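You operate a simulated robot arm through the tools that you are given. There is no shell and no other tool.

You are at the controls of a simulated robot arm. One attempt, no reset.

JOB
Measure the raking lamp's light at 5 on the taped square.
Fine: swing the lamp to mark 2, dial at 5, switch on and leave it so; lay the black light meter on the square, read it and put it back on its stand.

Only the result counts: the job must be done as asked and must still hold three seconds after the hand-in. Knocking over, shifting, dropping, spilling or breaking anything else fails it.

ROBOT AND FRAMES
A 7-joint arm with a fingered hand, fixed in place. Base frame: the origin is on the floor under the middle of its stand, x ahead of it, y to its left, z up; the work surface is at about z = 80. Units: cm, degrees, N and s.
With the tool pointing down near the work surface it reaches from about 28 to 70 cm from the base axis. Its first joint turns from -69.0 to 172.0 degrees. Payload 3.4 kg.
The TCP is the grasp point between the finger pads, 2.5 cm short of the fingertips. In the tool frame z runs along the fingers and y along their closing line. The gripper opens to 8.8 cm; its body begins 2.9 cm behind the TCP. The gripper is a hand of 5 fingers: y runs from the thumb to the fingers, the wrist lies at [-1.3, -9.7, -16.2] in the tool frame, and closing takes about 1.5 s.
Orientation is told as [roll, pitch, yaw] about the base's x, y, z axes, in that order, counted from this pose: with the fingers straight down and the wrist toward the robot, the tool's x, y and z point along [0, 1, 0], [1, 0, 0] and [0, 0, -1] of the base frame.

CONTROLS
- The arm moves only by the tool apply_moves. Its argument "series" is a list of rows, each an object of numbers (a shift or turn left out is 0, a gripper value left out holds the last): "wx", "wy", "wz": the turn, a rotation vector about the base's x, y, z in degrees; "tx", "ty", "tz": the shift along the base's x, y, z in mm; "jaw": the gripper command, from -1 (fully open) to 1 (shut), values between in proportion. In form: [{"wx": .., "wy": .., "wz": .., "tx": .., "ty": .., "tz": .., "jaw": ..}, ...]. A call has 1 to 20 rows; each row shifts and turns the commanded pose from where the row before left it. Each row takes 0.2 s and may step no farther than 5 cm and 8.6 degrees from the row before; otherwise, or with a gripper value out of range, the whole call is refused. Where a pose cannot be reached the arm comes as near as it can. A force on the tool above 70 N (or 10 N above the force at the start of the call, whichever is more), or a blocked arm, ends the call early, and 0.2 s more pass. Each finger travels about 15.3 cm/s and halts on what it meets, pressing with about 23 N; the grip force reading is that of the motor and also rises with nothing between the fingers. The clock runs only during rows and for 0.2 s after the last one: add rows that do not move to give the fingers time. The reply holds the time, the measured pose of the TCP, the force on the tool along the base axes, the opening and the grip force, in the units named above and with some noise, with the torque about the TCP (base axes, N m) and any sound that the robot's microphone picked up.
- Cameras (640 x 400 px; columns grow to the right, rows downward): "scene" is fixed at [40.09, 64.76, 155.92]; the picture's right is [-1.00, -0.06, 0.00], its down [-0.03, 0.55, -0.84] and it looks along [0.05, -0.84, -0.55] (base axes); focal length 367 px, centre (320, 200). "wrist" rides on the gripper at [5.9, -7.9, -10.5] in the tool frame; the picture's right is [-0.73, 0.32, -0.61], its down [-0.62, -0.68, 0.38] and it looks along [-0.29, 0.66, 0.70] (tool axes); focal length 234 px, centre (320, 200). There is no depth. A picture from a camera that has moved, and an enlarged one, comes with that camera's place and axes in the base frame and with its lens.
- capture(camera): a new picture of that camera. It takes no simulated time.
- raise_lower(by): slides the trunk up (or, below 0, down) by that many cm; the arm rides with it, the base frame stays. It gives what a move gives, with no picture.
- preshape(shape): the hand has 5 fingers and takes this shape, open, in about a second: jaw (thumb against the fingers, like two jaws); tri (thumb and two fingers); tip (a fingertip pinch); poke (one finger out to press); point (the index stretched); flat (the hand flat); cup (the hand cupped); fist (a fist). The gripper value then closes the fingers along that shape, each until it touches; the sizes above hold for jaw. It gives what a move gives, with no picture.
- enlarge(camera, box): a new picture of the part [left, top, right, bottom] of that camera's present view, enlarged. It takes no simulated time.
- job_done(): hands the job in; it is judged then, once.

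Places have to be worked out from the pictures, the camera data and where the tool is seen. Open the gripper and draw the arm clear of the work before you hand the job in, unless the task says otherwise.

The tools are called after ">>>" as name(argument=value, ...) on one line, values as JSON. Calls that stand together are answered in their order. apply_moves: Moves the arm, as the interface text tells. Its arguments: {"type":"object","properties":{"series":{"type":"array"}},"required":["series"]} The other tools are called the same way: raise_lower (by) moves the trunk up or down; preshape (shape) gives the hand a shape; capture (camera) takes a picture; enlarge (camera, box) takes an enlarged picture of a part of a camera's view; job_done () hands the job in.

At the start:

```text
t: 0.0
tool_pos: [32.78, -31.83, 112.01]
tcp_rot: [0.1, 0.0, -0.1]
wrist_force: [-0.1, -0.6, -0.6]
ft_torque: [0.02, -0.01, 0.02]
width: 8.76
grip_force: 0.1
shape: jaw
trunk travel left (down, up): [-65.0, 29.0]
```

scene: 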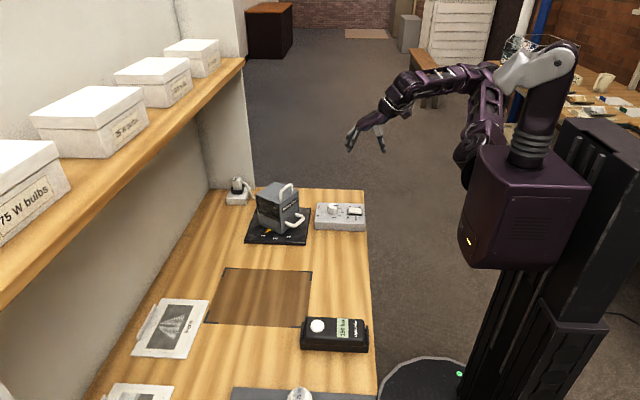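
wrist: 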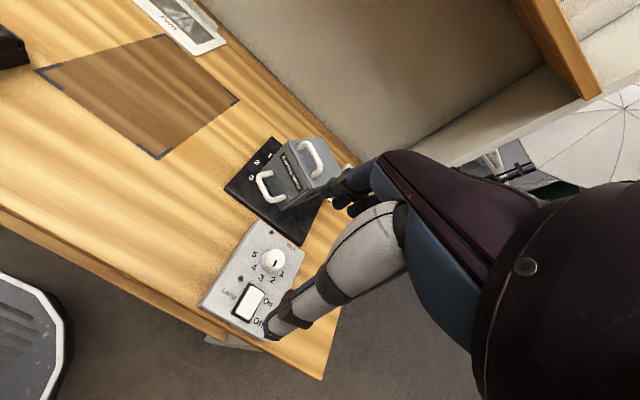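

I'll start by looking closely at the lamp, the control box, the meter and the square before moving anything.

>>> enlarge(camera="scene", box=[220, 170, 380, 270])

>>> enlarge(camera="scene", box=[190, 260, 390, 400])

>>> enlarge(camera="wrist", box=[190, 120, 350, 340])

>>> enlarge(camera="scene", box=[0, 0, 640, 400])

```text
4.00 times, centred on (300, 220) of scene
camera zoom: at [40.09, 64.76, 155.92], right [-1.0, -0.06, 0.0], down [-0.03, 0.55, -0.84], along [0.05, -0.84, -0.55], focal length 1468 px, centre (400, 120)
```

zoom: 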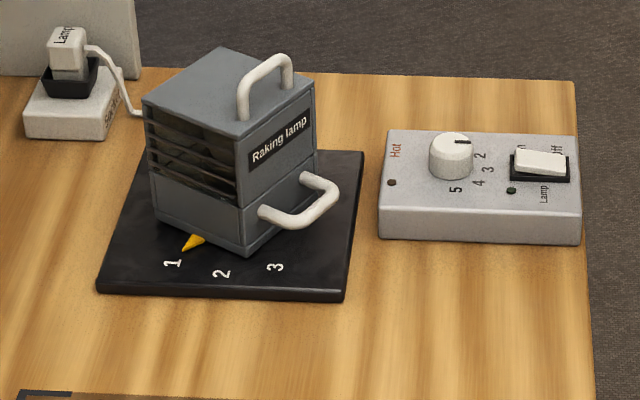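

```text
2.86 times, centred on (290, 330) of scene
camera zoom: at [40.09, 64.76, 155.92], right [-1.0, -0.06, 0.0], down [-0.03, 0.55, -0.84], along [0.05, -0.84, -0.55], focal length 1048 px, centre (406, -171)
```

zoom: 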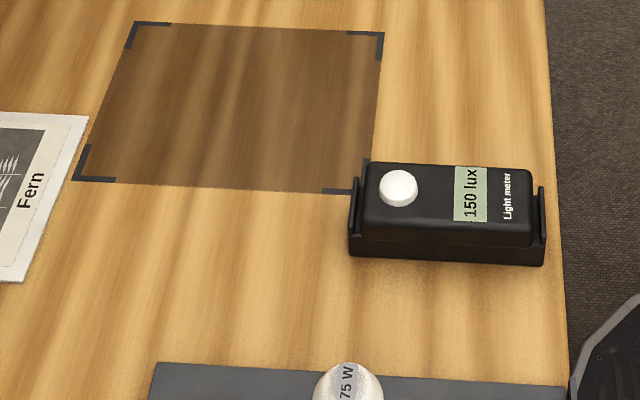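

```text
1.82 times, centred on (270, 230) of wrist
camera zoom: at [24.97, -25.96, 122.56], right [0.32, -0.73, 0.61], down [-0.68, -0.62, -0.38], along [0.66, -0.29, -0.7], focal length 426 px, centre (411, 146)
```

zoom: 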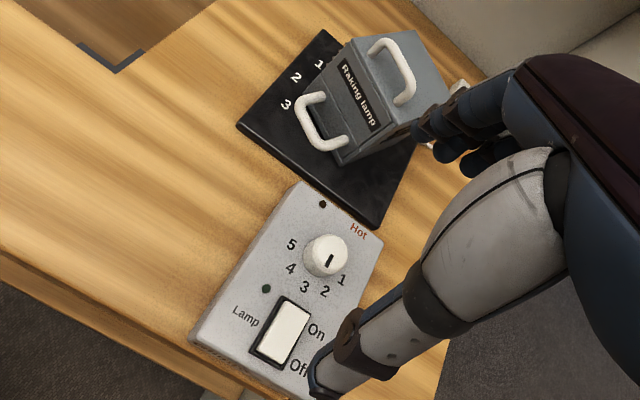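

```text
1.00 times, centred on (320, 200) of scene (not enlarged: the box is as wide or as high as the picture)
camera zoom: at [40.09, 64.76, 155.92], right [-1.0, -0.06, 0.0], down [-0.03, 0.55, -0.84], along [0.05, -0.84, -0.55], focal length 367 px, centre (320, 200)
```

zoom: 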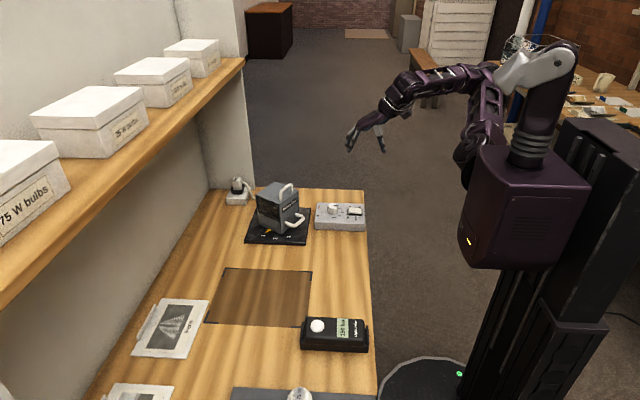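

The lamp pivots at about (59.6, -34) and its pointer is at mark 1. The control box sits at about (40, -38.5) with its top near z=84, and the meter is at (40, 10). I'll move the hand over the control box to get a close look with the wrist camera.

>>> apply_moves(series=[{"ty": -29, "tz": -24}, {"ty": -29, "tz": -24}, {"ty": -29, "tz": -24}, {"ty": -29, "tz": -24}, {"ty": -29, "tz": -24}, {}])

>>> capture(camera="wrist")

```text
t: 1.4
tool_pos: [33.97, -44.53, 101.25]
tcp_rot: [0.0, 0.0, -0.1]
wrist_force: [-0.2, 0.5, -0.2]
ft_torque: [0.01, 0.02, -0.01]
width: 8.78
grip_force: 0.0
shape: jaw
out of reach, approached as far as the arm can: row 5
trunk travel left (down, up): [-65.0, 29.0]
```

```text
taken
camera wrist: at [26.16, -38.83, 111.68], right [0.32, -0.73, 0.61], down [-0.68, -0.62, -0.38], along [0.66, -0.29, -0.7], focal length 234 px, centre (320, 200)
```

wrist: 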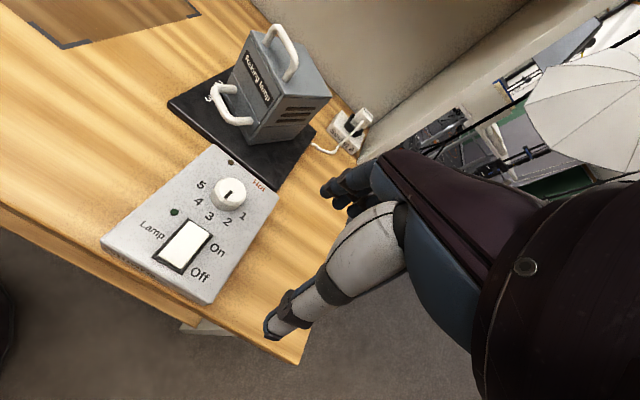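

The last row stopped at the reach limit, but the view is useful. I'll enlarge the dial, the switch and the lamp.

>>> enlarge(camera="wrist", box=[150, 140, 290, 290])

>>> enlarge(camera="wrist", box=[160, 20, 380, 170])

>>> enlarge(camera="scene", box=[300, 190, 380, 240])

>>> enlarge(camera="scene", box=[215, 165, 325, 255])

```text
2.67 times, centred on (220, 215) of wrist
camera zoom: at [26.16, -38.83, 111.68], right [0.32, -0.73, 0.61], down [-0.68, -0.62, -0.38], along [0.66, -0.29, -0.7], focal length 624 px, centre (587, 160)
```

zoom: 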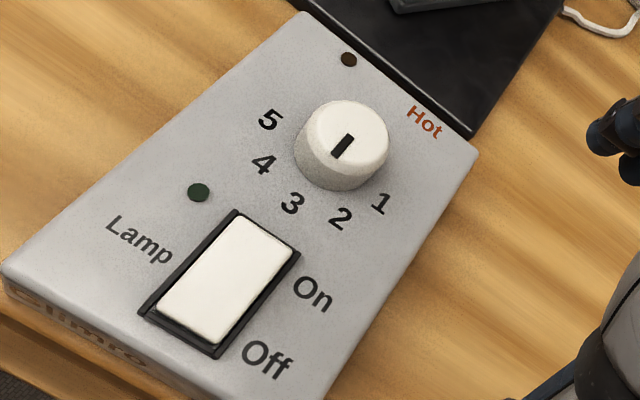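

```text
2.67 times, centred on (270, 95) of wrist
camera zoom: at [26.16, -38.83, 111.68], right [0.32, -0.73, 0.61], down [-0.68, -0.62, -0.38], along [0.66, -0.29, -0.7], focal length 624 px, centre (453, 480)
```

zoom: 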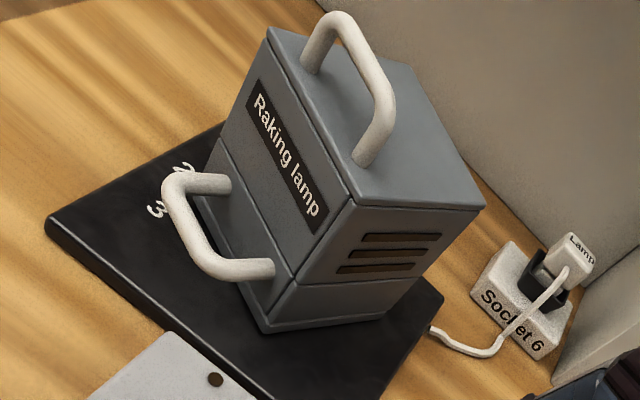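

```text
8.00 times, centred on (340, 215) of scene
camera zoom: at [40.09, 64.76, 155.92], right [-1.0, -0.06, 0.0], down [-0.03, 0.55, -0.84], along [0.05, -0.84, -0.55], focal length 2935 px, centre (160, 80)
```

zoom: 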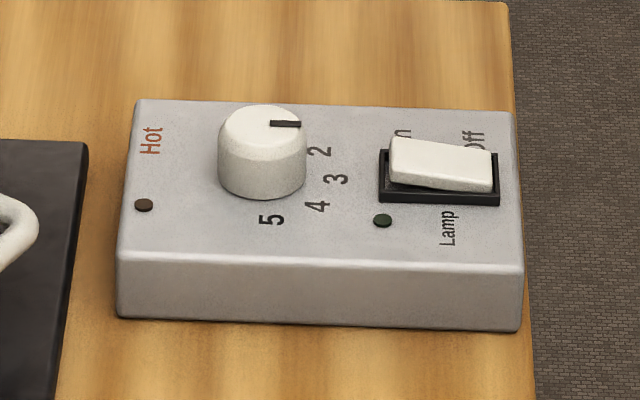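

```text
4.44 times, centred on (270, 210) of scene
camera zoom: at [40.09, 64.76, 155.92], right [-1.0, -0.06, 0.0], down [-0.03, 0.55, -0.84], along [0.05, -0.84, -0.55], focal length 1631 px, centre (542, 156)
```

zoom: 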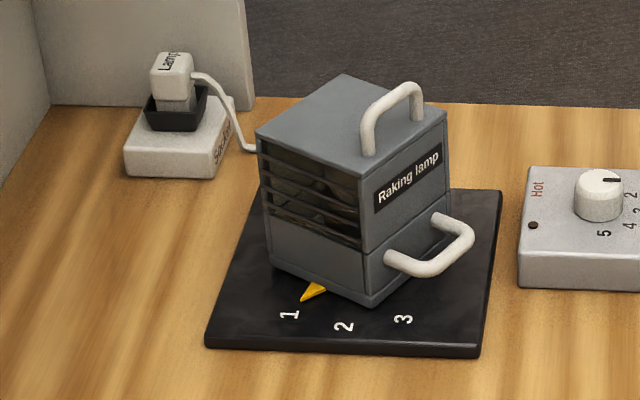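

The dial points at 3, the rocker is Off and its On end is the far (+x) side. The lamp is plugged in, with its side handle bar running about (53.8,-28.1) to (51.7,-32.2) at z≈85.3. I'll back off to clear space and form the poke shape so I can find the fingertip.

>>> apply_moves(series=[{"ty": 40, "tz": 15}, {"ty": 45, "tz": 10}, {"ty": 45}, {"ty": 45}, {"ty": 45}, {"ty": 45}, {"tx": 20, "ty": 30}, {}])

>>> preshape(shape="poke")

>>> capture(camera="wrist")

>>> capture(camera="scene")

```text
t: 3.2
tool_pos: [40.85, -18.34, 104.83]
tcp_rot: [0.1, -0.1, -0.1]
wrist_force: [0.2, -0.4, -1.1]
ft_torque: [0.02, 0.01, -0.02]
width: 8.77
grip_force: 0.0
shape: jaw
out of reach, approached as far as the arm can: row 4, 5, 6
trunk travel left (down, up): [-65.0, 29.0]
```

```text
t: 4.1
tool_pos: [40.86, -18.22, 104.88]
tcp_rot: [0.1, 0.1, -0.2]
wrist_force: [0.2, 0.5, 0.4]
ft_torque: [0.0, -0.03, 0.01]
width: 0.0
grip_force: 0.1
shape: poke
trunk travel left (down, up): [-65.0, 29.0]
```

```text
taken
camera wrist: at [33.11, -12.41, 115.24], right [0.32, -0.73, 0.61], down [-0.68, -0.62, -0.38], along [0.66, -0.29, -0.7], focal length 234 px, centre (320, 200)
```

wrist: 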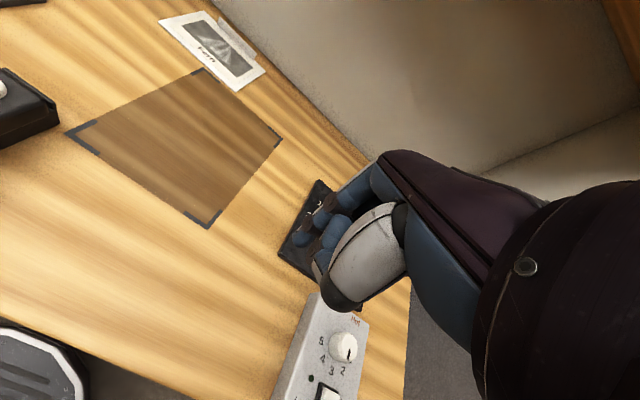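

```text
taken
```

scene: 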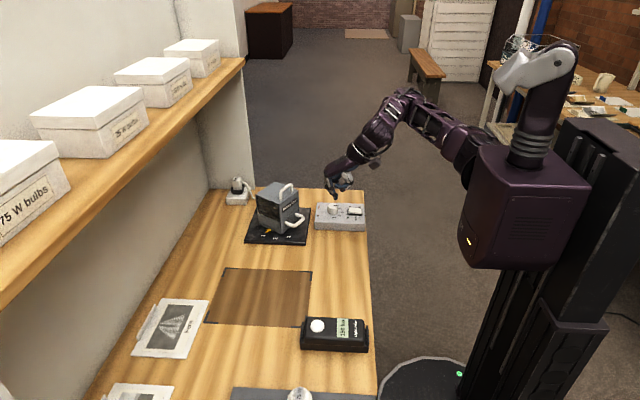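

The poke shape is formed. I'll enlarge the hand in both views to find the extended fingertip relative to the TCP.

>>> enlarge(camera="scene", box=[300, 140, 400, 210])

>>> enlarge(camera="wrist", box=[270, 150, 430, 320])

```text
5.71 times, centred on (350, 175) of scene
camera zoom: at [40.09, 64.76, 155.92], right [-1.0, -0.06, 0.0], down [-0.03, 0.55, -0.84], along [0.05, -0.84, -0.55], focal length 2096 px, centre (149, 343)
```

zoom: 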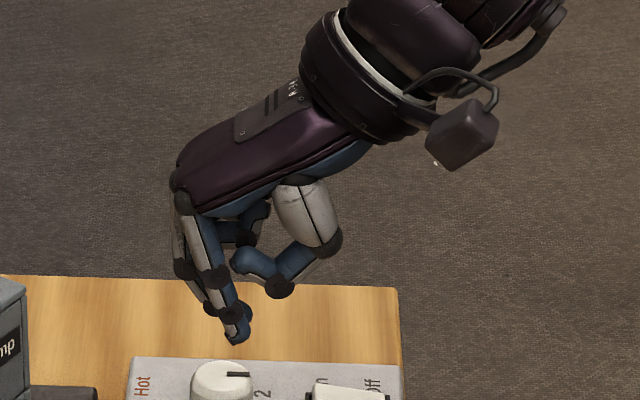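

```text
2.35 times, centred on (350, 235) of wrist
camera zoom: at [33.11, -12.41, 115.24], right [0.32, -0.73, 0.61], down [-0.68, -0.62, -0.38], along [0.66, -0.29, -0.7], focal length 551 px, centre (249, 118)
```

zoom: 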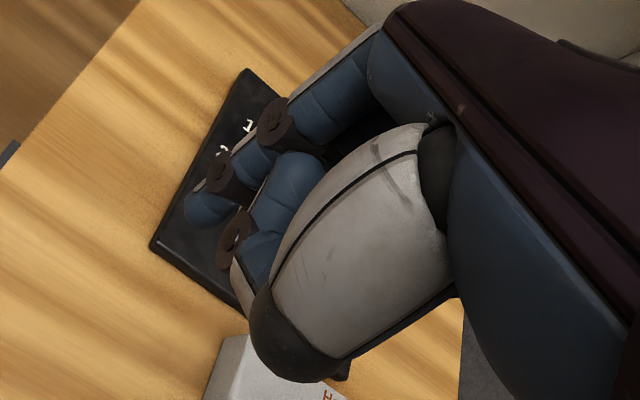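

The extended fingertip sits about 2.4 cm below the TCP, which matches the data. The lamp's top handle bar is at about (56.4,-32.4), z≈97.1, along the pointer direction, and it lets me turn the lamp with a firm grip. I'll take the jaw shape and move above that handle with the closing line across the bar.

>>> preshape(shape="jaw")

>>> apply_moves(series=[{"tz": 20}, {"tx": 31, "ty": -28, "wz": -5.6}, {"tx": 31, "ty": -28, "wz": -5.6}, {"tx": 31, "ty": -28, "wz": -5.6}, {"tx": 31, "ty": -28, "wz": -5.6}, {"tx": 31, "ty": -28, "wz": -5.6}, {}])

>>> capture(camera="wrist")

>>> enlarge(camera="scene", box=[220, 120, 380, 250])

```text
t: 5.0
tool_pos: [40.92, -18.31, 104.84]
tcp_rot: [0.1, 0.0, 0.0]
wrist_force: [0.1, -0.3, 0.1]
ft_torque: [-0.01, 0.0, 0.01]
width: 8.8
grip_force: 0.0
shape: jaw
trunk travel left (down, up): [-65.0, 29.0]
```

```text
t: 6.6
tool_pos: [56.5, -32.06, 106.79]
tcp_rot: [0.1, -0.1, -28.1]
wrist_force: [-0.8, 0.1, -1.0]
ft_torque: [0.01, -0.01, 0.0]
width: 8.79
grip_force: 0.0
shape: jaw
trunk travel left (down, up): [-65.0, 29.0]
```

```text
taken
camera wrist: at [52.48, -23.38, 117.34], right [-0.06, -0.79, 0.61], down [-0.89, -0.23, -0.38], along [0.44, -0.56, -0.7], focal length 234 px, centre (320, 200)
```

wrist: 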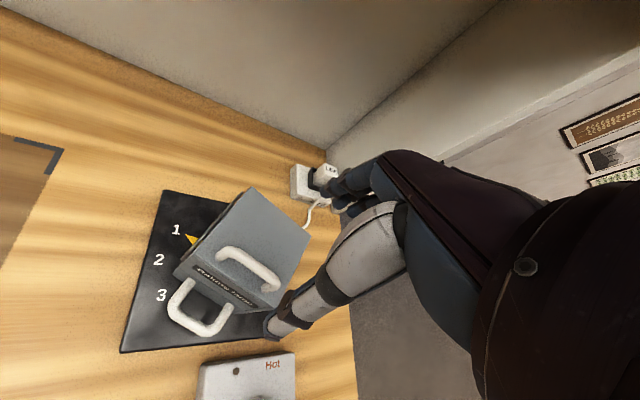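

```text
3.08 times, centred on (300, 185) of scene
camera zoom: at [40.09, 64.76, 155.92], right [-1.0, -0.06, 0.0], down [-0.03, 0.55, -0.84], along [0.05, -0.84, -0.55], focal length 1129 px, centre (382, 246)
```

zoom: 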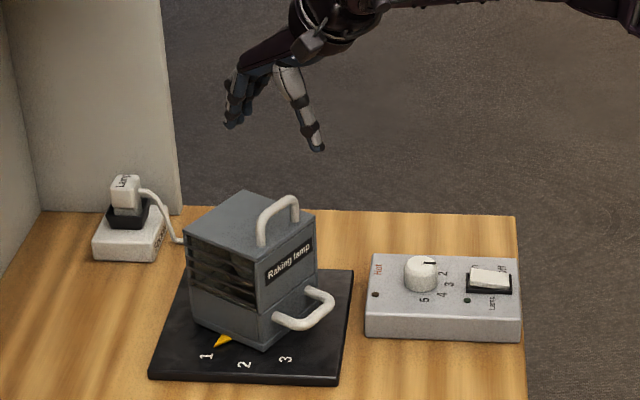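

The hand is above the lamp at z=106.8. I'll enlarge the wrist view to refine the handle position and angle.

>>> enlarge(camera="wrist", box=[110, 170, 350, 360])

```text
2.11 times, centred on (230, 265) of wrist
camera zoom: at [52.48, -23.38, 117.34], right [-0.06, -0.79, 0.61], down [-0.89, -0.23, -0.38], along [0.44, -0.56, -0.7], focal length 493 px, centre (510, 63)
```

zoom: 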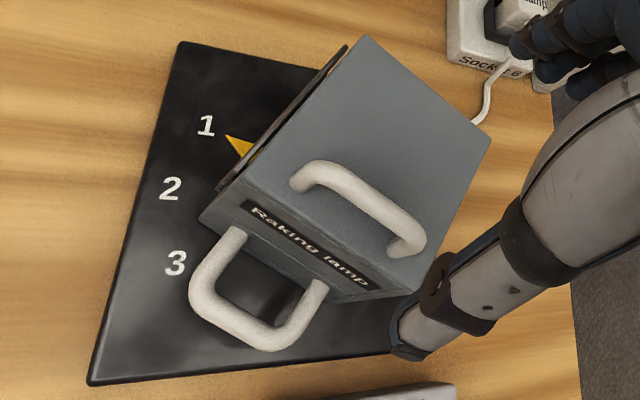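

>>> enlarge(camera="wrist", box=[165, 180, 325, 320])

```text
2.86 times, centred on (245, 250) of wrist
camera zoom: at [52.48, -23.38, 117.34], right [-0.06, -0.79, 0.61], down [-0.89, -0.23, -0.38], along [0.44, -0.56, -0.7], focal length 669 px, centre (534, 57)
```

zoom: 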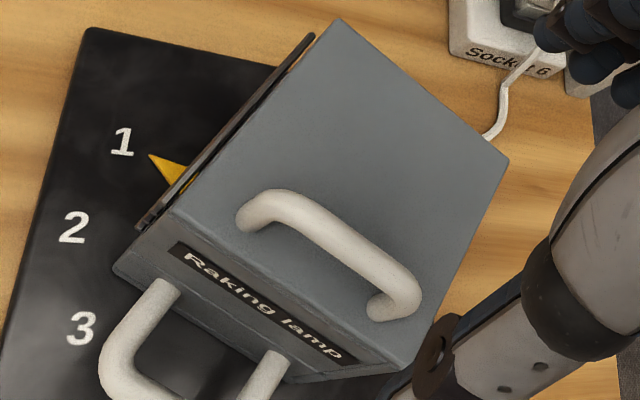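

The lamp pivot comes out at (60.1,-34.0), the housing top at z≈93.6 and the handle bar centre at about (56.9,-32.0). I'll lower in stages over the bar, and the next view checks that the fingers straddle it.

>>> apply_moves(series=[{"tx": 4, "tz": -25, "wz": -2}, {"tz": -25}, {}])

>>> enlarge(camera="scene", box=[230, 140, 350, 240])

>>> capture(camera="wrist")

```text
t: 7.4
tool_pos: [57.15, -32.28, 101.96]
tcp_rot: [0.1, 0.0, -30.1]
wrist_force: [0.3, 0.9, -0.3]
ft_torque: [-0.02, -0.01, 0.02]
width: 8.76
grip_force: 0.0
shape: jaw
trunk travel left (down, up): [-65.0, 29.0]
```

```text
4.00 times, centred on (290, 190) of scene
camera zoom: at [40.09, 64.76, 155.92], right [-1.0, -0.06, 0.0], down [-0.03, 0.55, -0.84], along [0.05, -0.84, -0.55], focal length 1468 px, centre (440, 240)
```

zoom: 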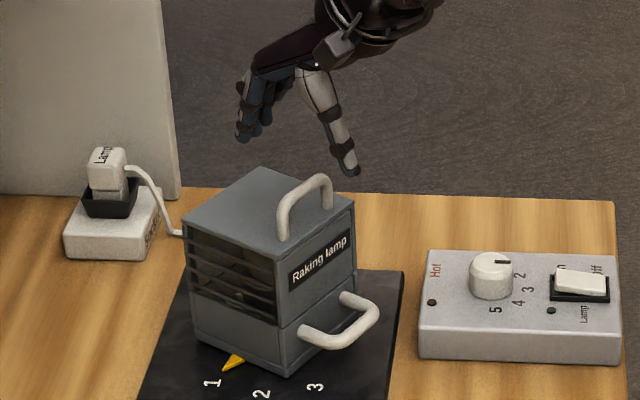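

```text
taken
camera wrist: at [53.25, -23.32, 112.36], right [-0.09, -0.79, 0.61], down [-0.9, -0.2, -0.38], along [0.42, -0.58, -0.7], focal length 234 px, centre (320, 200)
```

wrist: 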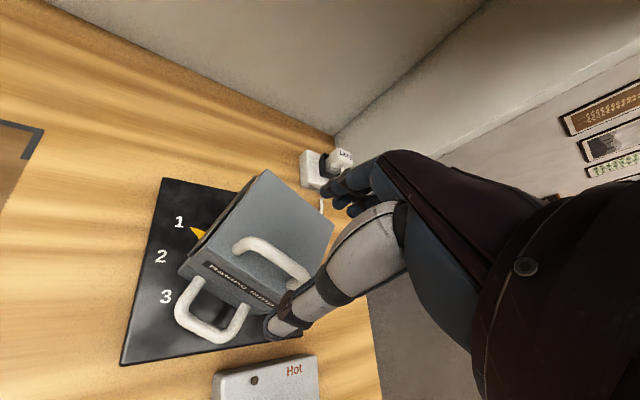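

Thumb and fingertips project on either side of the bar as expected. I'll descend so the tips end about 1 cm above the housing top.

>>> apply_moves(series=[{"tx": -2, "ty": 2, "tz": -16}, {"tz": -16}, {"tz": -15}, {}])

>>> enlarge(camera="scene", box=[230, 140, 350, 240])

>>> capture(camera="wrist")

```text
t: 8.4
tool_pos: [56.9, -32.07, 97.21]
tcp_rot: [0.1, 0.0, -30.1]
wrist_force: [-0.4, -0.2, 1.0]
ft_torque: [-0.01, 0.05, 0.0]
width: 8.81
grip_force: 0.1
shape: jaw
trunk travel left (down, up): [-65.0, 29.0]
```

```text
4.00 times, centred on (290, 190) of scene
camera zoom: at [40.09, 64.76, 155.92], right [-1.0, -0.06, 0.0], down [-0.03, 0.55, -0.84], along [0.05, -0.84, -0.55], focal length 1468 px, centre (440, 240)
```

zoom: 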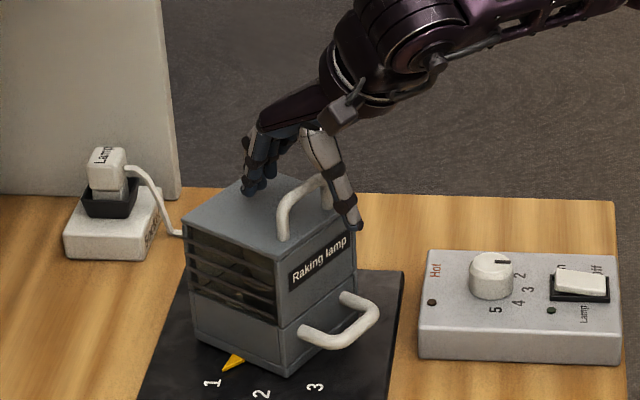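

```text
taken
camera wrist: at [53.12, -23.03, 107.65], right [-0.09, -0.79, 0.61], down [-0.9, -0.2, -0.38], along [0.42, -0.58, -0.7], focal length 234 px, centre (320, 200)
```

wrist: 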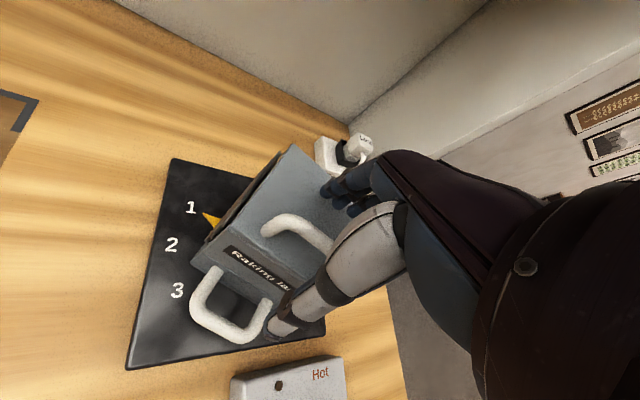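

The hand straddles the bar. I'll close on it and wait for the fingers.

>>> apply_moves(series=[{"jaw": 0.2}, {"jaw": 0.6}, {"jaw": 1}, {"jaw": 1}, {"jaw": 1}, {"jaw": 1}, {"jaw": 1}, {"jaw": 1}])

>>> enlarge(camera="scene", box=[230, 140, 350, 240])

>>> enlarge(camera="wrist", box=[120, 120, 420, 380])

```text
t: 10.2
tool_pos: [57.01, -31.84, 97.16]
tcp_rot: [-0.1, 0.0, -30.2]
wrist_force: [0.6, 0.6, -1.8]
ft_torque: [-0.06, -0.03, 0.16]
width: 0.0
grip_force: 23.1
shape: jaw
trunk travel left (down, up): [-65.0, 29.0]
```

```text
4.00 times, centred on (290, 190) of scene
camera zoom: at [40.09, 64.76, 155.92], right [-1.0, -0.06, 0.0], down [-0.03, 0.55, -0.84], along [0.05, -0.84, -0.55], focal length 1468 px, centre (440, 240)
```

zoom: 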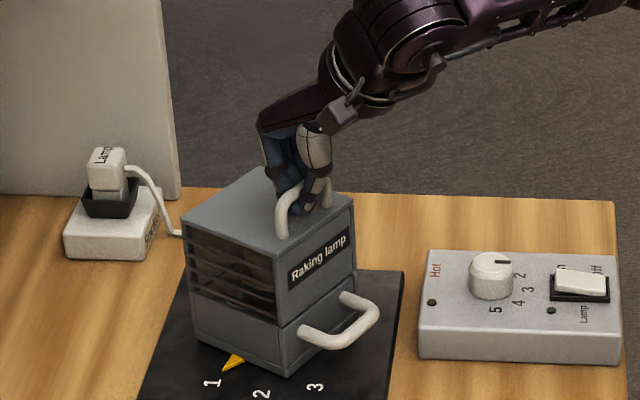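

```text
1.54 times, centred on (270, 250) of wrist
camera zoom: at [53.17, -23.03, 107.63], right [-0.08, -0.79, 0.61], down [-0.9, -0.2, -0.38], along [0.42, -0.58, -0.7], focal length 360 px, centre (397, 123)
```

zoom: 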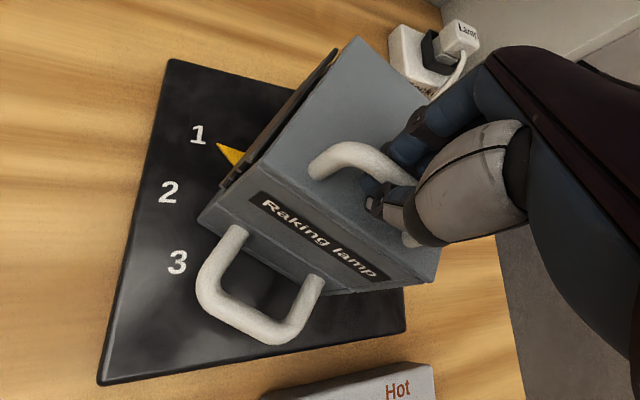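

The fingers have caged the bar, with the thumb on the label side and the fingers behind. I'll turn 10° counter-clockwise about the pivot first and check that the lamp follows.

>>> apply_moves(series=[{"tx": -1.8, "ty": -2.8, "wz": 5, "jaw": 1}, {"tx": -1.5, "ty": -2.9, "wz": 5}, {}])

>>> enlarge(camera="scene", box=[230, 140, 350, 240])

```text
t: 11.0
tool_pos: [56.63, -32.4, 97.1]
tcp_rot: [0.0, 0.0, -20.0]
wrist_force: [2.6, 5.1, -1.2]
ft_torque: [0.01, -0.09, 0.13]
width: 0.0
grip_force: 22.5
shape: jaw
trunk travel left (down, up): [-65.0, 29.0]
```

```text
4.00 times, centred on (290, 190) of scene
camera zoom: at [40.09, 64.76, 155.92], right [-1.0, -0.06, 0.0], down [-0.03, 0.55, -0.84], along [0.05, -0.84, -0.55], focal length 1468 px, centre (440, 240)
```

zoom: 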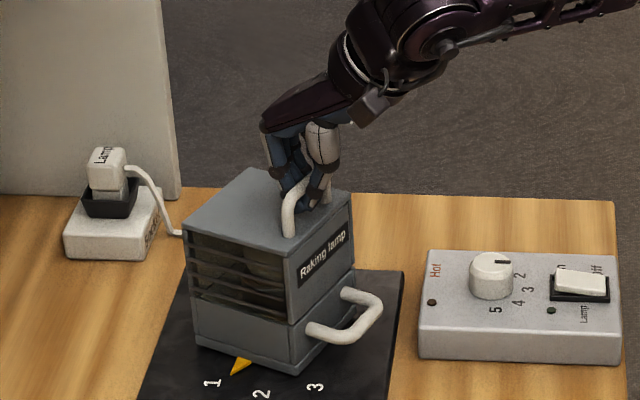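

The lamp follows and the forces are small. I'll continue the arc for the remaining 20°.

>>> apply_moves(series=[{"tx": -1.3, "ty": -3.0, "wz": 5}, {"tx": -1.0, "ty": -3.1, "wz": 5}, {"tx": -0.7, "ty": -3.2, "wz": 5}, {"tx": -0.4, "ty": -3.3, "wz": 5}, {}])

>>> enlarge(camera="scene", box=[230, 160, 330, 250])

>>> capture(camera="wrist")

```text
t: 12.2
tool_pos: [56.21, -33.73, 97.13]
tcp_rot: [0.0, -0.1, -0.1]
wrist_force: [1.4, 3.6, -2.7]
ft_torque: [0.03, -0.09, 0.17]
width: 0.01
grip_force: 22.5
shape: jaw
trunk travel left (down, up): [-65.0, 29.0]
```

```text
4.44 times, centred on (280, 205) of scene
camera zoom: at [40.09, 64.76, 155.92], right [-1.0, -0.06, 0.0], down [-0.03, 0.55, -0.84], along [0.05, -0.84, -0.55], focal length 1631 px, centre (498, 178)
```

zoom: 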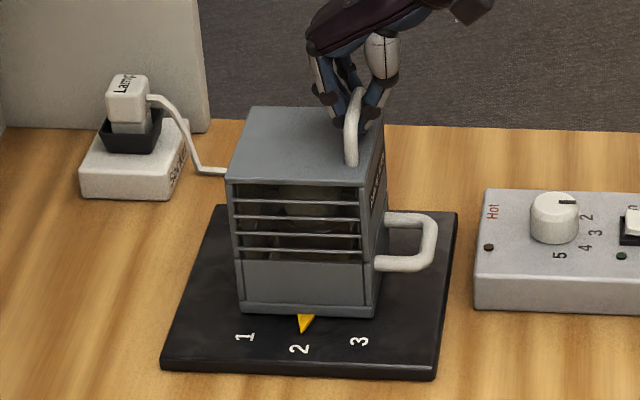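

```text
taken
camera wrist: at [48.45, -28.02, 107.59], right [0.32, -0.73, 0.61], down [-0.68, -0.62, -0.38], along [0.66, -0.29, -0.7], focal length 234 px, centre (320, 200)
```

wrist: 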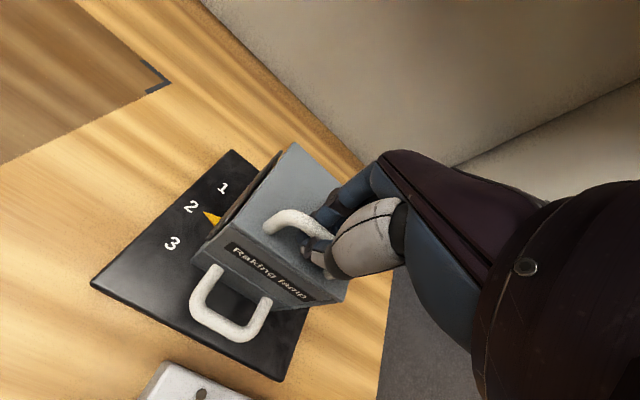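

The pointer appears to be at 2. I'll enlarge both views before releasing to check alignment.

>>> enlarge(camera="scene", box=[255, 215, 315, 255])

>>> enlarge(camera="wrist", box=[90, 140, 290, 340])

```text
10.00 times, centred on (285, 235) of scene
camera zoom: at [40.09, 64.76, 155.92], right [-1.0, -0.06, 0.0], down [-0.03, 0.55, -0.84], along [0.05, -0.84, -0.55], focal length 3669 px, centre (670, -150)
```

zoom: 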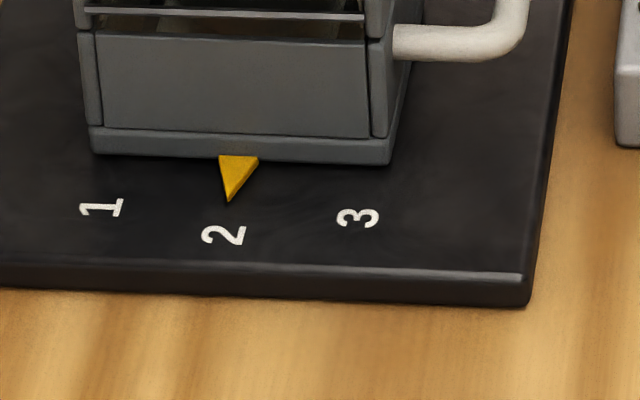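

```text
2.00 times, centred on (190, 240) of wrist
camera zoom: at [48.45, -28.02, 107.59], right [0.32, -0.73, 0.61], down [-0.68, -0.62, -0.38], along [0.66, -0.29, -0.7], focal length 468 px, centre (580, 120)
```

zoom: 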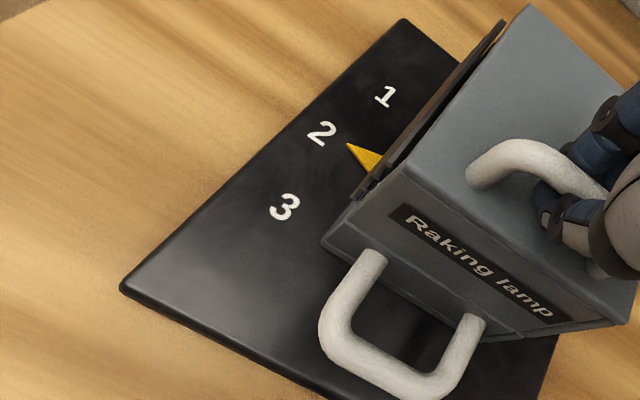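

The housing edge is parallel to the plate edge and the pointer aims at 2. I'll release gently and rise straight up.

>>> apply_moves(series=[{"jaw": 0.5}, {"jaw": 0}, {"jaw": -0.5}, {"jaw": -1}, {"jaw": -1}, {"jaw": -1}, {"jaw": -1}])

>>> apply_moves(series=[{"tz": 20}, {"tz": 30}, {"tz": 40}, {}])

>>> enlarge(camera="scene", box=[230, 130, 390, 250])

```text
t: 13.8
tool_pos: [56.09, -33.83, 97.08]
tcp_rot: [0.1, 0.0, -0.1]
wrist_force: [0.4, 0.0, -1.0]
ft_torque: [0.01, -0.01, -0.01]
width: 8.81
grip_force: 0.1
shape: jaw
trunk travel left (down, up): [-65.0, 29.0]
```

```text
t: 14.8
tool_pos: [56.05, -33.82, 106.23]
tcp_rot: [0.1, -0.1, 0.0]
wrist_force: [0.7, 0.2, 0.0]
ft_torque: [0.01, 0.01, 0.02]
width: 8.8
grip_force: 0.1
shape: jaw
trunk travel left (down, up): [-65.0, 29.0]
```

```text
3.33 times, centred on (310, 190) of scene
camera zoom: at [40.09, 64.76, 155.92], right [-1.0, -0.06, 0.0], down [-0.03, 0.55, -0.84], along [0.05, -0.84, -0.55], focal length 1223 px, centre (353, 233)
```

zoom: 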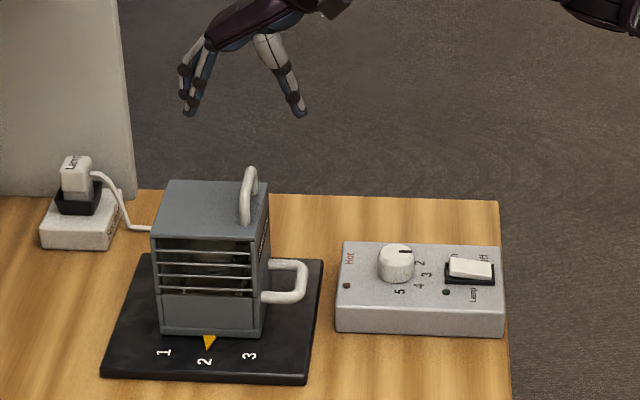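

The lamp holds at mark 2. Next is the dial: I'll take the tri shape and move above the knob at (41.9,-38.5), yawed +40° so there is room for an 80° clockwise turn.

>>> preshape(shape="tri")

>>> apply_moves(series=[{"tx": -35, "ty": -9, "tz": -5, "wz": 8}, {"tx": -35, "ty": -9, "tz": -10, "wz": 8}, {"tx": -35, "ty": -10, "tz": -20, "wz": 8}, {"tx": -36, "ty": -19, "tz": -20, "wz": 8}, {"wz": 8}, {}])

>>> capture(camera="wrist")

>>> enlarge(camera="scene", box=[280, 130, 400, 240])

```text
t: 15.7
tool_pos: [56.06, -33.85, 106.25]
tcp_rot: [0.1, 0.0, -0.1]
wrist_force: [0.8, 0.7, 0.4]
ft_torque: [-0.02, 0.01, -0.04]
width: 8.8
grip_force: 0.1
shape: tri
trunk travel left (down, up): [-65.0, 29.0]
```

```text
t: 17.1
tool_pos: [39.49, -26.23, 104.13]
tcp_rot: [-1.6, 1.0, 34.1]
wrist_force: [-0.1, -0.5, 0.5]
ft_torque: [0.0, -0.02, 0.06]
width: 8.81
grip_force: 0.0
shape: tri
out of reach, approached as far as the arm can: row 2, 3, 4, 5
trunk travel left (down, up): [-65.0, 29.0]
```

```text
taken
camera wrist: at [29.78, -25.59, 114.56], right [0.67, -0.4, 0.62], down [-0.21, -0.91, -0.35], along [0.71, 0.11, -0.7], focal length 234 px, centre (320, 200)
```

wrist: 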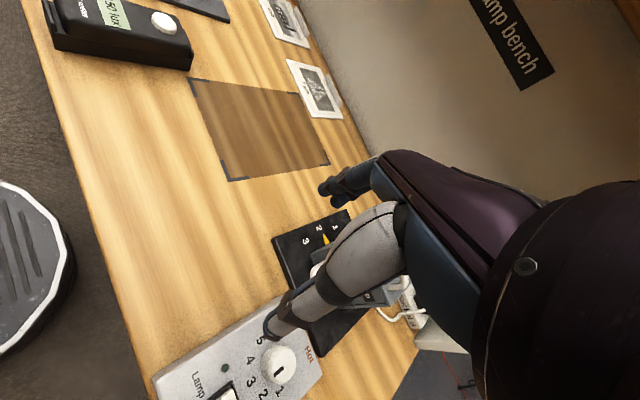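

```text
3.64 times, centred on (340, 185) of scene
camera zoom: at [40.09, 64.76, 155.92], right [-1.0, -0.06, 0.0], down [-0.03, 0.55, -0.84], along [0.05, -0.84, -0.55], focal length 1334 px, centre (247, 254)
```

zoom: 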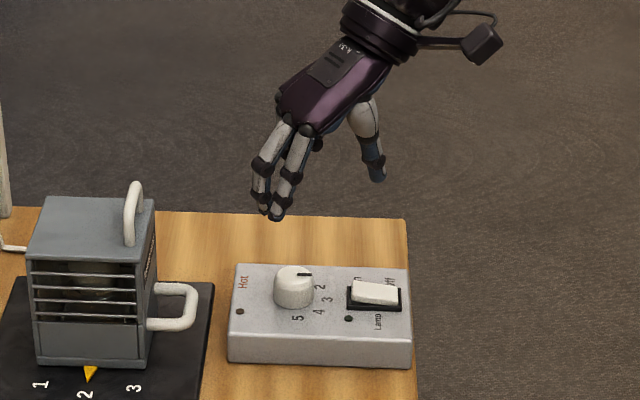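

Positive yaw is out of reach there, so I'll do the turn from yaw 0 toward -80 instead. First I unwind the yaw in place and look at the readings.

>>> apply_moves(series=[{"wz": -8.5}, {"wz": -8.5}, {"wz": -8.5}, {"wz": -8.5}, {}])

```text
t: 18.3
tool_pos: [39.59, -26.12, 104.11]
tcp_rot: [-1.6, 1.2, 0.0]
wrist_force: [-0.4, -0.2, -0.5]
ft_torque: [-0.02, -0.01, -0.01]
width: 8.79
grip_force: 0.1
shape: tri
trunk travel left (down, up): [-65.0, 29.0]
```

>>> apply_moves(series=[{"wx": 1.6, "wy": -1.2, "tx": 8, "ty": -30}, {"tx": 8, "ty": -30, "tz": -10}, {"tx": 7, "ty": -32, "tz": -20}, {"ty": -32, "tz": -30}, {}])

>>> capture(camera="wrist")

>>> enlarge(camera="scene", box=[290, 140, 390, 240])

```text
t: 19.5
tool_pos: [41.53, -38.56, 98.02]
tcp_rot: [0.0, -0.1, 0.0]
wrist_force: [-0.2, -0.1, 0.3]
ft_torque: [0.03, 0.03, -0.02]
width: 8.77
grip_force: 0.1
shape: tri
trunk travel left (down, up): [-65.0, 29.0]
```

```text
taken
camera wrist: at [33.8, -32.78, 108.48], right [0.32, -0.73, 0.61], down [-0.68, -0.62, -0.38], along [0.66, -0.29, -0.69], focal length 234 px, centre (320, 200)
```

wrist: 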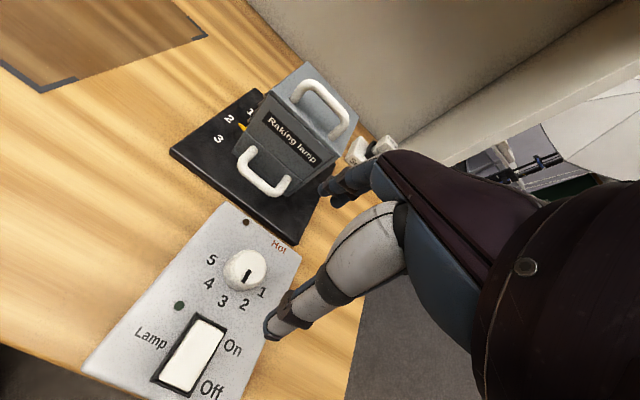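

```text
4.00 times, centred on (340, 190) of scene
camera zoom: at [40.09, 64.76, 155.92], right [-1.0, -0.06, 0.0], down [-0.03, 0.55, -0.84], along [0.05, -0.84, -0.55], focal length 1468 px, centre (240, 240)
```

zoom: 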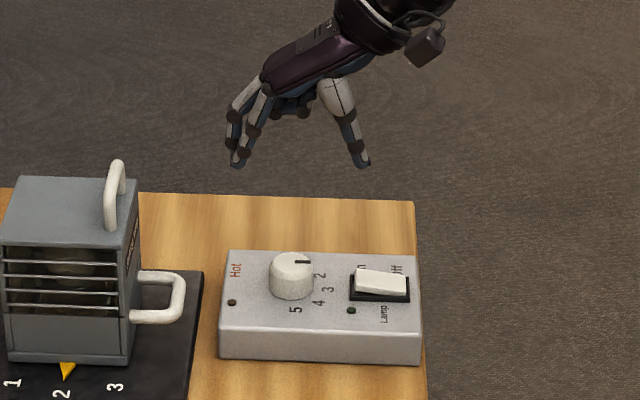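

Reachable at yaw 0. I'll test at this height whether yaw -80 also works, and enlarge the knob.

>>> enlarge(camera="wrist", box=[190, 210, 310, 330])

>>> apply_moves(series=[{"wz": -8}, {"wz": -8}, {"wz": -8}, {"wz": -8}, {"wz": -8}, {"wz": -8}, {"wz": -8}, {"wz": -8}, {"wz": -8}, {"wz": -8}, {"wz": -8}, {}])

>>> capture(camera="wrist")

>>> enlarge(camera="scene", box=[290, 140, 390, 240])

```text
3.33 times, centred on (250, 270) of wrist
camera zoom: at [33.8, -32.78, 108.48], right [0.32, -0.73, 0.61], down [-0.68, -0.62, -0.38], along [0.66, -0.29, -0.69], focal length 781 px, centre (553, -33)
```

zoom: 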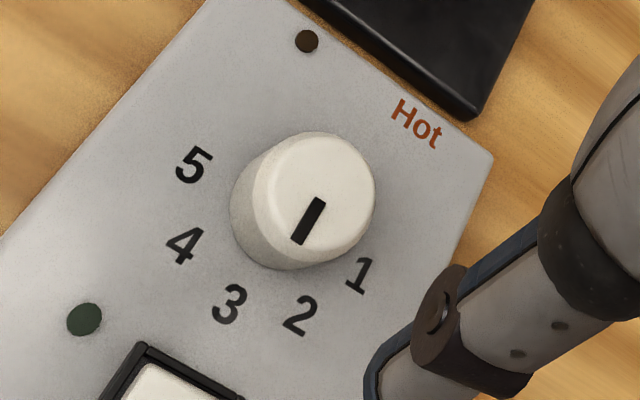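

```text
t: 22.1
tool_pos: [44.53, -36.82, 95.75]
tcp_rot: [1.7, 2.4, -77.7]
wrist_force: [0.1, 0.2, -0.4]
ft_torque: [0.01, 0.0, -0.01]
width: 8.78
grip_force: 0.1
shape: tri
out of reach, approached as far as the arm can: row 6, 7, 10, 11
trunk travel left (down, up): [-65.0, 29.0]
```

```text
taken
camera wrist: at [48.56, -28.29, 106.71], right [-0.65, -0.5, 0.57], down [-0.75, 0.55, -0.37], along [-0.13, -0.67, -0.73], focal length 234 px, centre (320, 200)
```

wrist: 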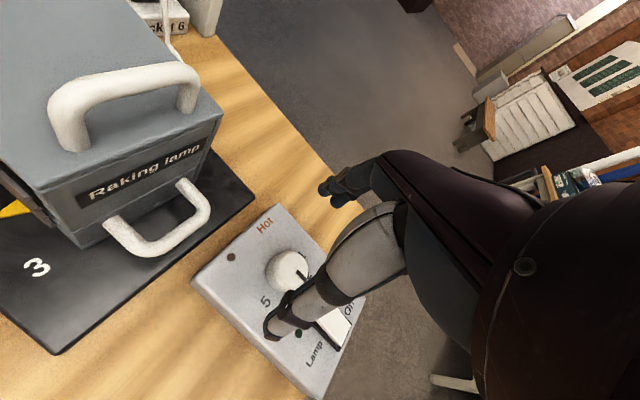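

```text
4.00 times, centred on (340, 190) of scene
camera zoom: at [40.09, 64.76, 155.92], right [-1.0, -0.06, 0.0], down [-0.03, 0.55, -0.84], along [0.05, -0.84, -0.55], focal length 1468 px, centre (240, 240)
```

zoom: 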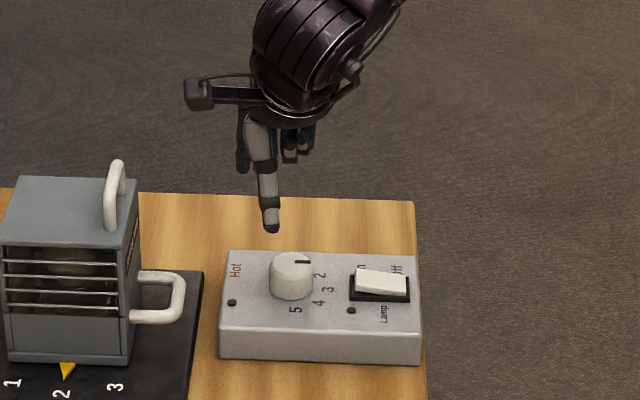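

Yaw beyond about -45 is out of reach here, so I'll turn the knob in two strokes of about 40°. I'm unwinding to yaw 0, levelling the tool and centring over the knob at (42.0,-38.4).

>>> apply_moves(series=[{"tz": 22}, {"wz": 7.8, "tx": -4, "ty": -2}, {"wz": 7.8, "tx": -4, "ty": -2}, {"wz": 7.8, "tx": -4, "ty": -2}, {"wz": 7.8, "tx": -4, "ty": -3}, {"wz": 7.8, "tx": -4, "ty": -3}, {"wz": 7.8, "tx": -3, "ty": -3}, {"wz": 7.8, "tx": -2}, {"wz": 7.8}, {"wz": 7.8}, {"wz": 7.5}, {"wx": -1.7, "wy": -2.4}, {}])

```text
t: 24.9
tool_pos: [43.14, -38.24, 97.19]
tcp_rot: [-0.2, -0.1, -0.1]
wrist_force: [0.2, -0.5, 0.5]
ft_torque: [0.02, -0.04, -0.01]
width: 8.8
grip_force: 0.0
shape: tri
out of reach, approached as far as the arm can: row 1
trunk travel left (down, up): [-65.0, 29.0]
```

Level again at (43.1,-38.2,97.2). I'll shift to the knob centre, partly close the fingers, and check their shape.

>>> apply_moves(series=[{"tx": -11, "ty": -2, "tz": -20, "jaw": -0.25}, {"tz": -20}, {}, {}, {}, {}])

>>> capture(camera="wrist")

>>> enlarge(camera="scene", box=[300, 160, 380, 240])

```text
t: 26.3
tool_pos: [41.85, -38.37, 93.26]
tcp_rot: [-0.2, -0.2, -0.1]
wrist_force: [0.5, 0.2, 0.1]
ft_torque: [0.0, 0.0, -0.02]
width: 5.53
grip_force: 0.0
shape: tri
trunk travel left (down, up): [-65.0, 29.0]
```

```text
taken
camera wrist: at [34.11, -32.58, 103.71], right [0.32, -0.72, 0.61], down [-0.68, -0.62, -0.38], along [0.66, -0.29, -0.69], focal length 234 px, centre (320, 200)
```

wrist: 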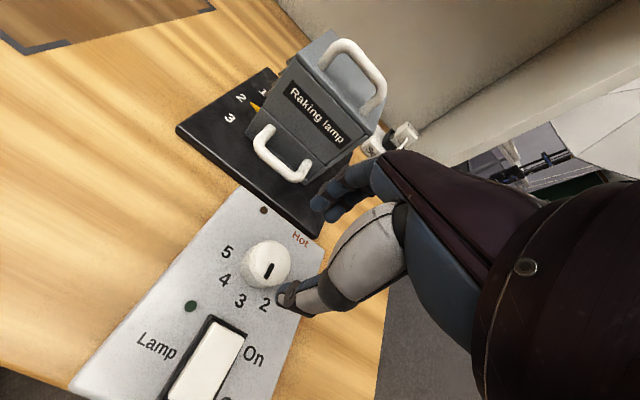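

```text
5.00 times, centred on (340, 200) of scene
camera zoom: at [40.09, 64.76, 155.92], right [-1.0, -0.06, 0.0], down [-0.03, 0.55, -0.84], along [0.05, -0.84, -0.55], focal length 1834 px, centre (220, 200)
```

zoom: 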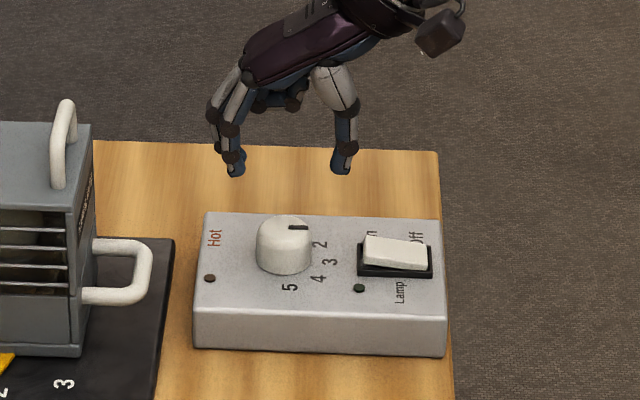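

Fingertips straddle the knob centre well. I'll narrow the opening a little, descend to just above the knob, and test the yaw range there before gripping.

>>> apply_moves(series=[{"tx": 1.5, "tz": -18, "jaw": -0.08}, {"tz": -17}, {"wz": -8}, {"wz": -8}, {"wz": -8}, {"wz": -8}, {"wz": -8}, {"wz": -5}, {}])

>>> capture(camera="wrist")

```text
t: 28.3
tool_pos: [42.31, -38.44, 89.89]
tcp_rot: [-0.1, -0.1, -45.0]
wrist_force: [0.3, 0.6, -0.3]
ft_torque: [0.01, 0.03, -0.01]
width: 4.81
grip_force: 0.1
shape: tri
trunk travel left (down, up): [-65.0, 29.0]
```

```text
taken
camera wrist: at [40.91, -28.73, 100.2], right [-0.29, -0.74, 0.61], down [-0.92, 0.04, -0.38], along [0.26, -0.67, -0.69], focal length 234 px, centre (320, 200)
```

wrist: 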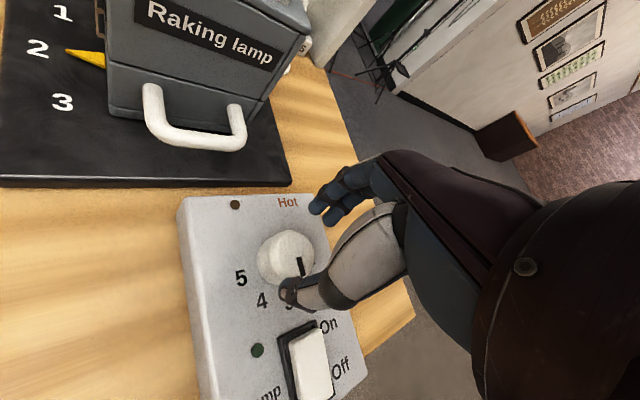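

Yaw -45 is fine at this lower height. I'll see how far it goes.

>>> apply_moves(series=[{"wz": -8}, {"wz": -8}, {"wz": -8}, {"wz": -8}, {"wz": -8}, {}])

```text
t: 29.7
tool_pos: [42.47, -37.18, 89.37]
tcp_rot: [0.4, 1.2, -79.1]
wrist_force: [0.9, 0.6, -0.7]
ft_torque: [0.02, 0.01, 0.01]
width: 4.75
grip_force: 0.0
shape: tri
out of reach, approached as far as the arm can: row 2
trunk travel left (down, up): [-65.0, 29.0]
```

The limit is around -55 here, so two 41° strokes are safe. I'm returning to yaw 0, level and centred over the knob.

>>> apply_moves(series=[{"wz": 8, "ty": -2}, {"wz": 8, "ty": -2}, {"wz": 8, "ty": -2}, {"wz": 8, "ty": -2}, {"wz": 8, "ty": -2}, {"wz": 8, "tx": -2, "ty": -2}, {"wz": 8, "tx": -2}, {"wz": 8}, {"wz": 8}, {"wz": 7.1}, {"wx": -0.4, "wy": -1.2}, {}])

>>> enlarge(camera="scene", box=[300, 170, 380, 240])

>>> capture(camera="wrist")

```text
t: 32.3
tool_pos: [42.18, -38.27, 89.22]
tcp_rot: [-0.1, 0.0, 0.1]
wrist_force: [-0.3, 0.0, -0.1]
ft_torque: [0.0, 0.0, 0.02]
width: 4.74
grip_force: 0.0
shape: tri
trunk travel left (down, up): [-65.0, 29.0]
```

```text
5.71 times, centred on (340, 205) of scene
camera zoom: at [40.09, 64.76, 155.92], right [-1.0, -0.06, 0.0], down [-0.03, 0.55, -0.84], along [0.05, -0.84, -0.55], focal length 2096 px, centre (206, 171)
```

zoom: 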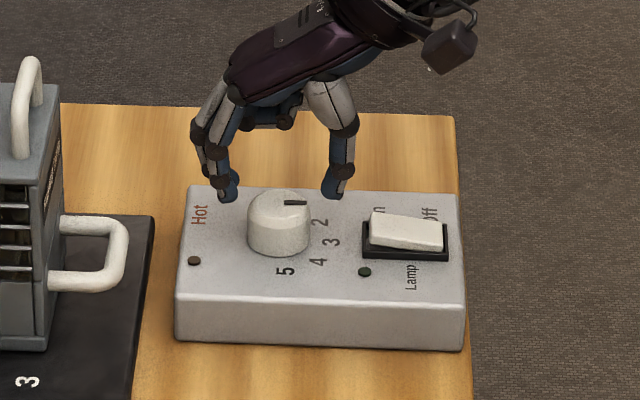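

```text
taken
camera wrist: at [34.26, -32.6, 99.74], right [0.32, -0.73, 0.61], down [-0.68, -0.63, -0.38], along [0.66, -0.29, -0.7], focal length 234 px, centre (320, 200)
```

wrist: 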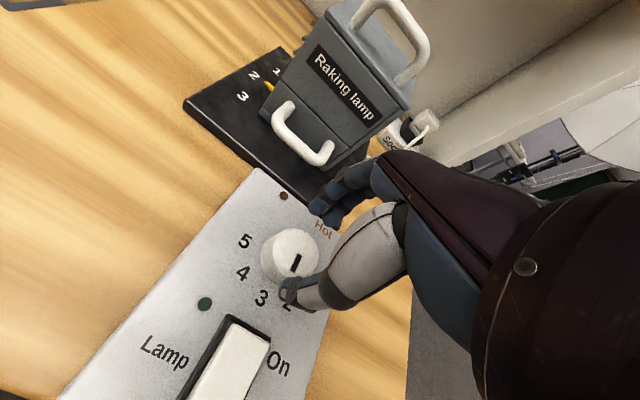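

Thumb and fingers straddle the knob squarely. I'll descend until the tips are just above the box top, then close.

>>> apply_moves(series=[{"tz": -9}, {"tz": -9}, {"tz": -8}, {}])

>>> enlarge(camera="scene", box=[300, 170, 380, 240])

```text
t: 33.3
tool_pos: [42.03, -38.37, 86.66]
tcp_rot: [0.1, 0.0, 0.1]
wrist_force: [0.7, 0.2, -0.8]
ft_torque: [0.01, 0.0, -0.05]
width: 4.77
grip_force: 0.0
shape: tri
trunk travel left (down, up): [-65.0, 29.0]
```

```text
5.71 times, centred on (340, 205) of scene
camera zoom: at [40.09, 64.76, 155.92], right [-1.0, -0.06, 0.0], down [-0.03, 0.55, -0.84], along [0.05, -0.84, -0.55], focal length 2096 px, centre (206, 171)
```

zoom: 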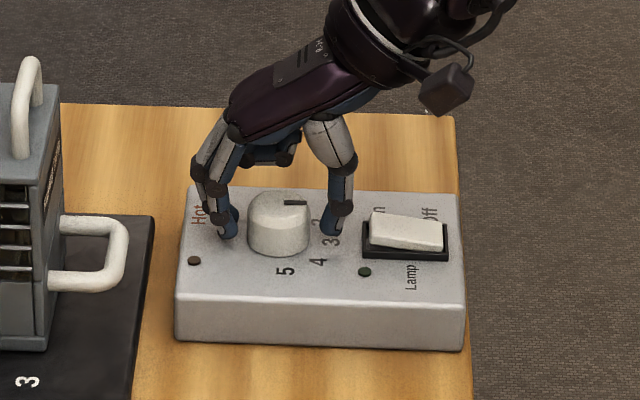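

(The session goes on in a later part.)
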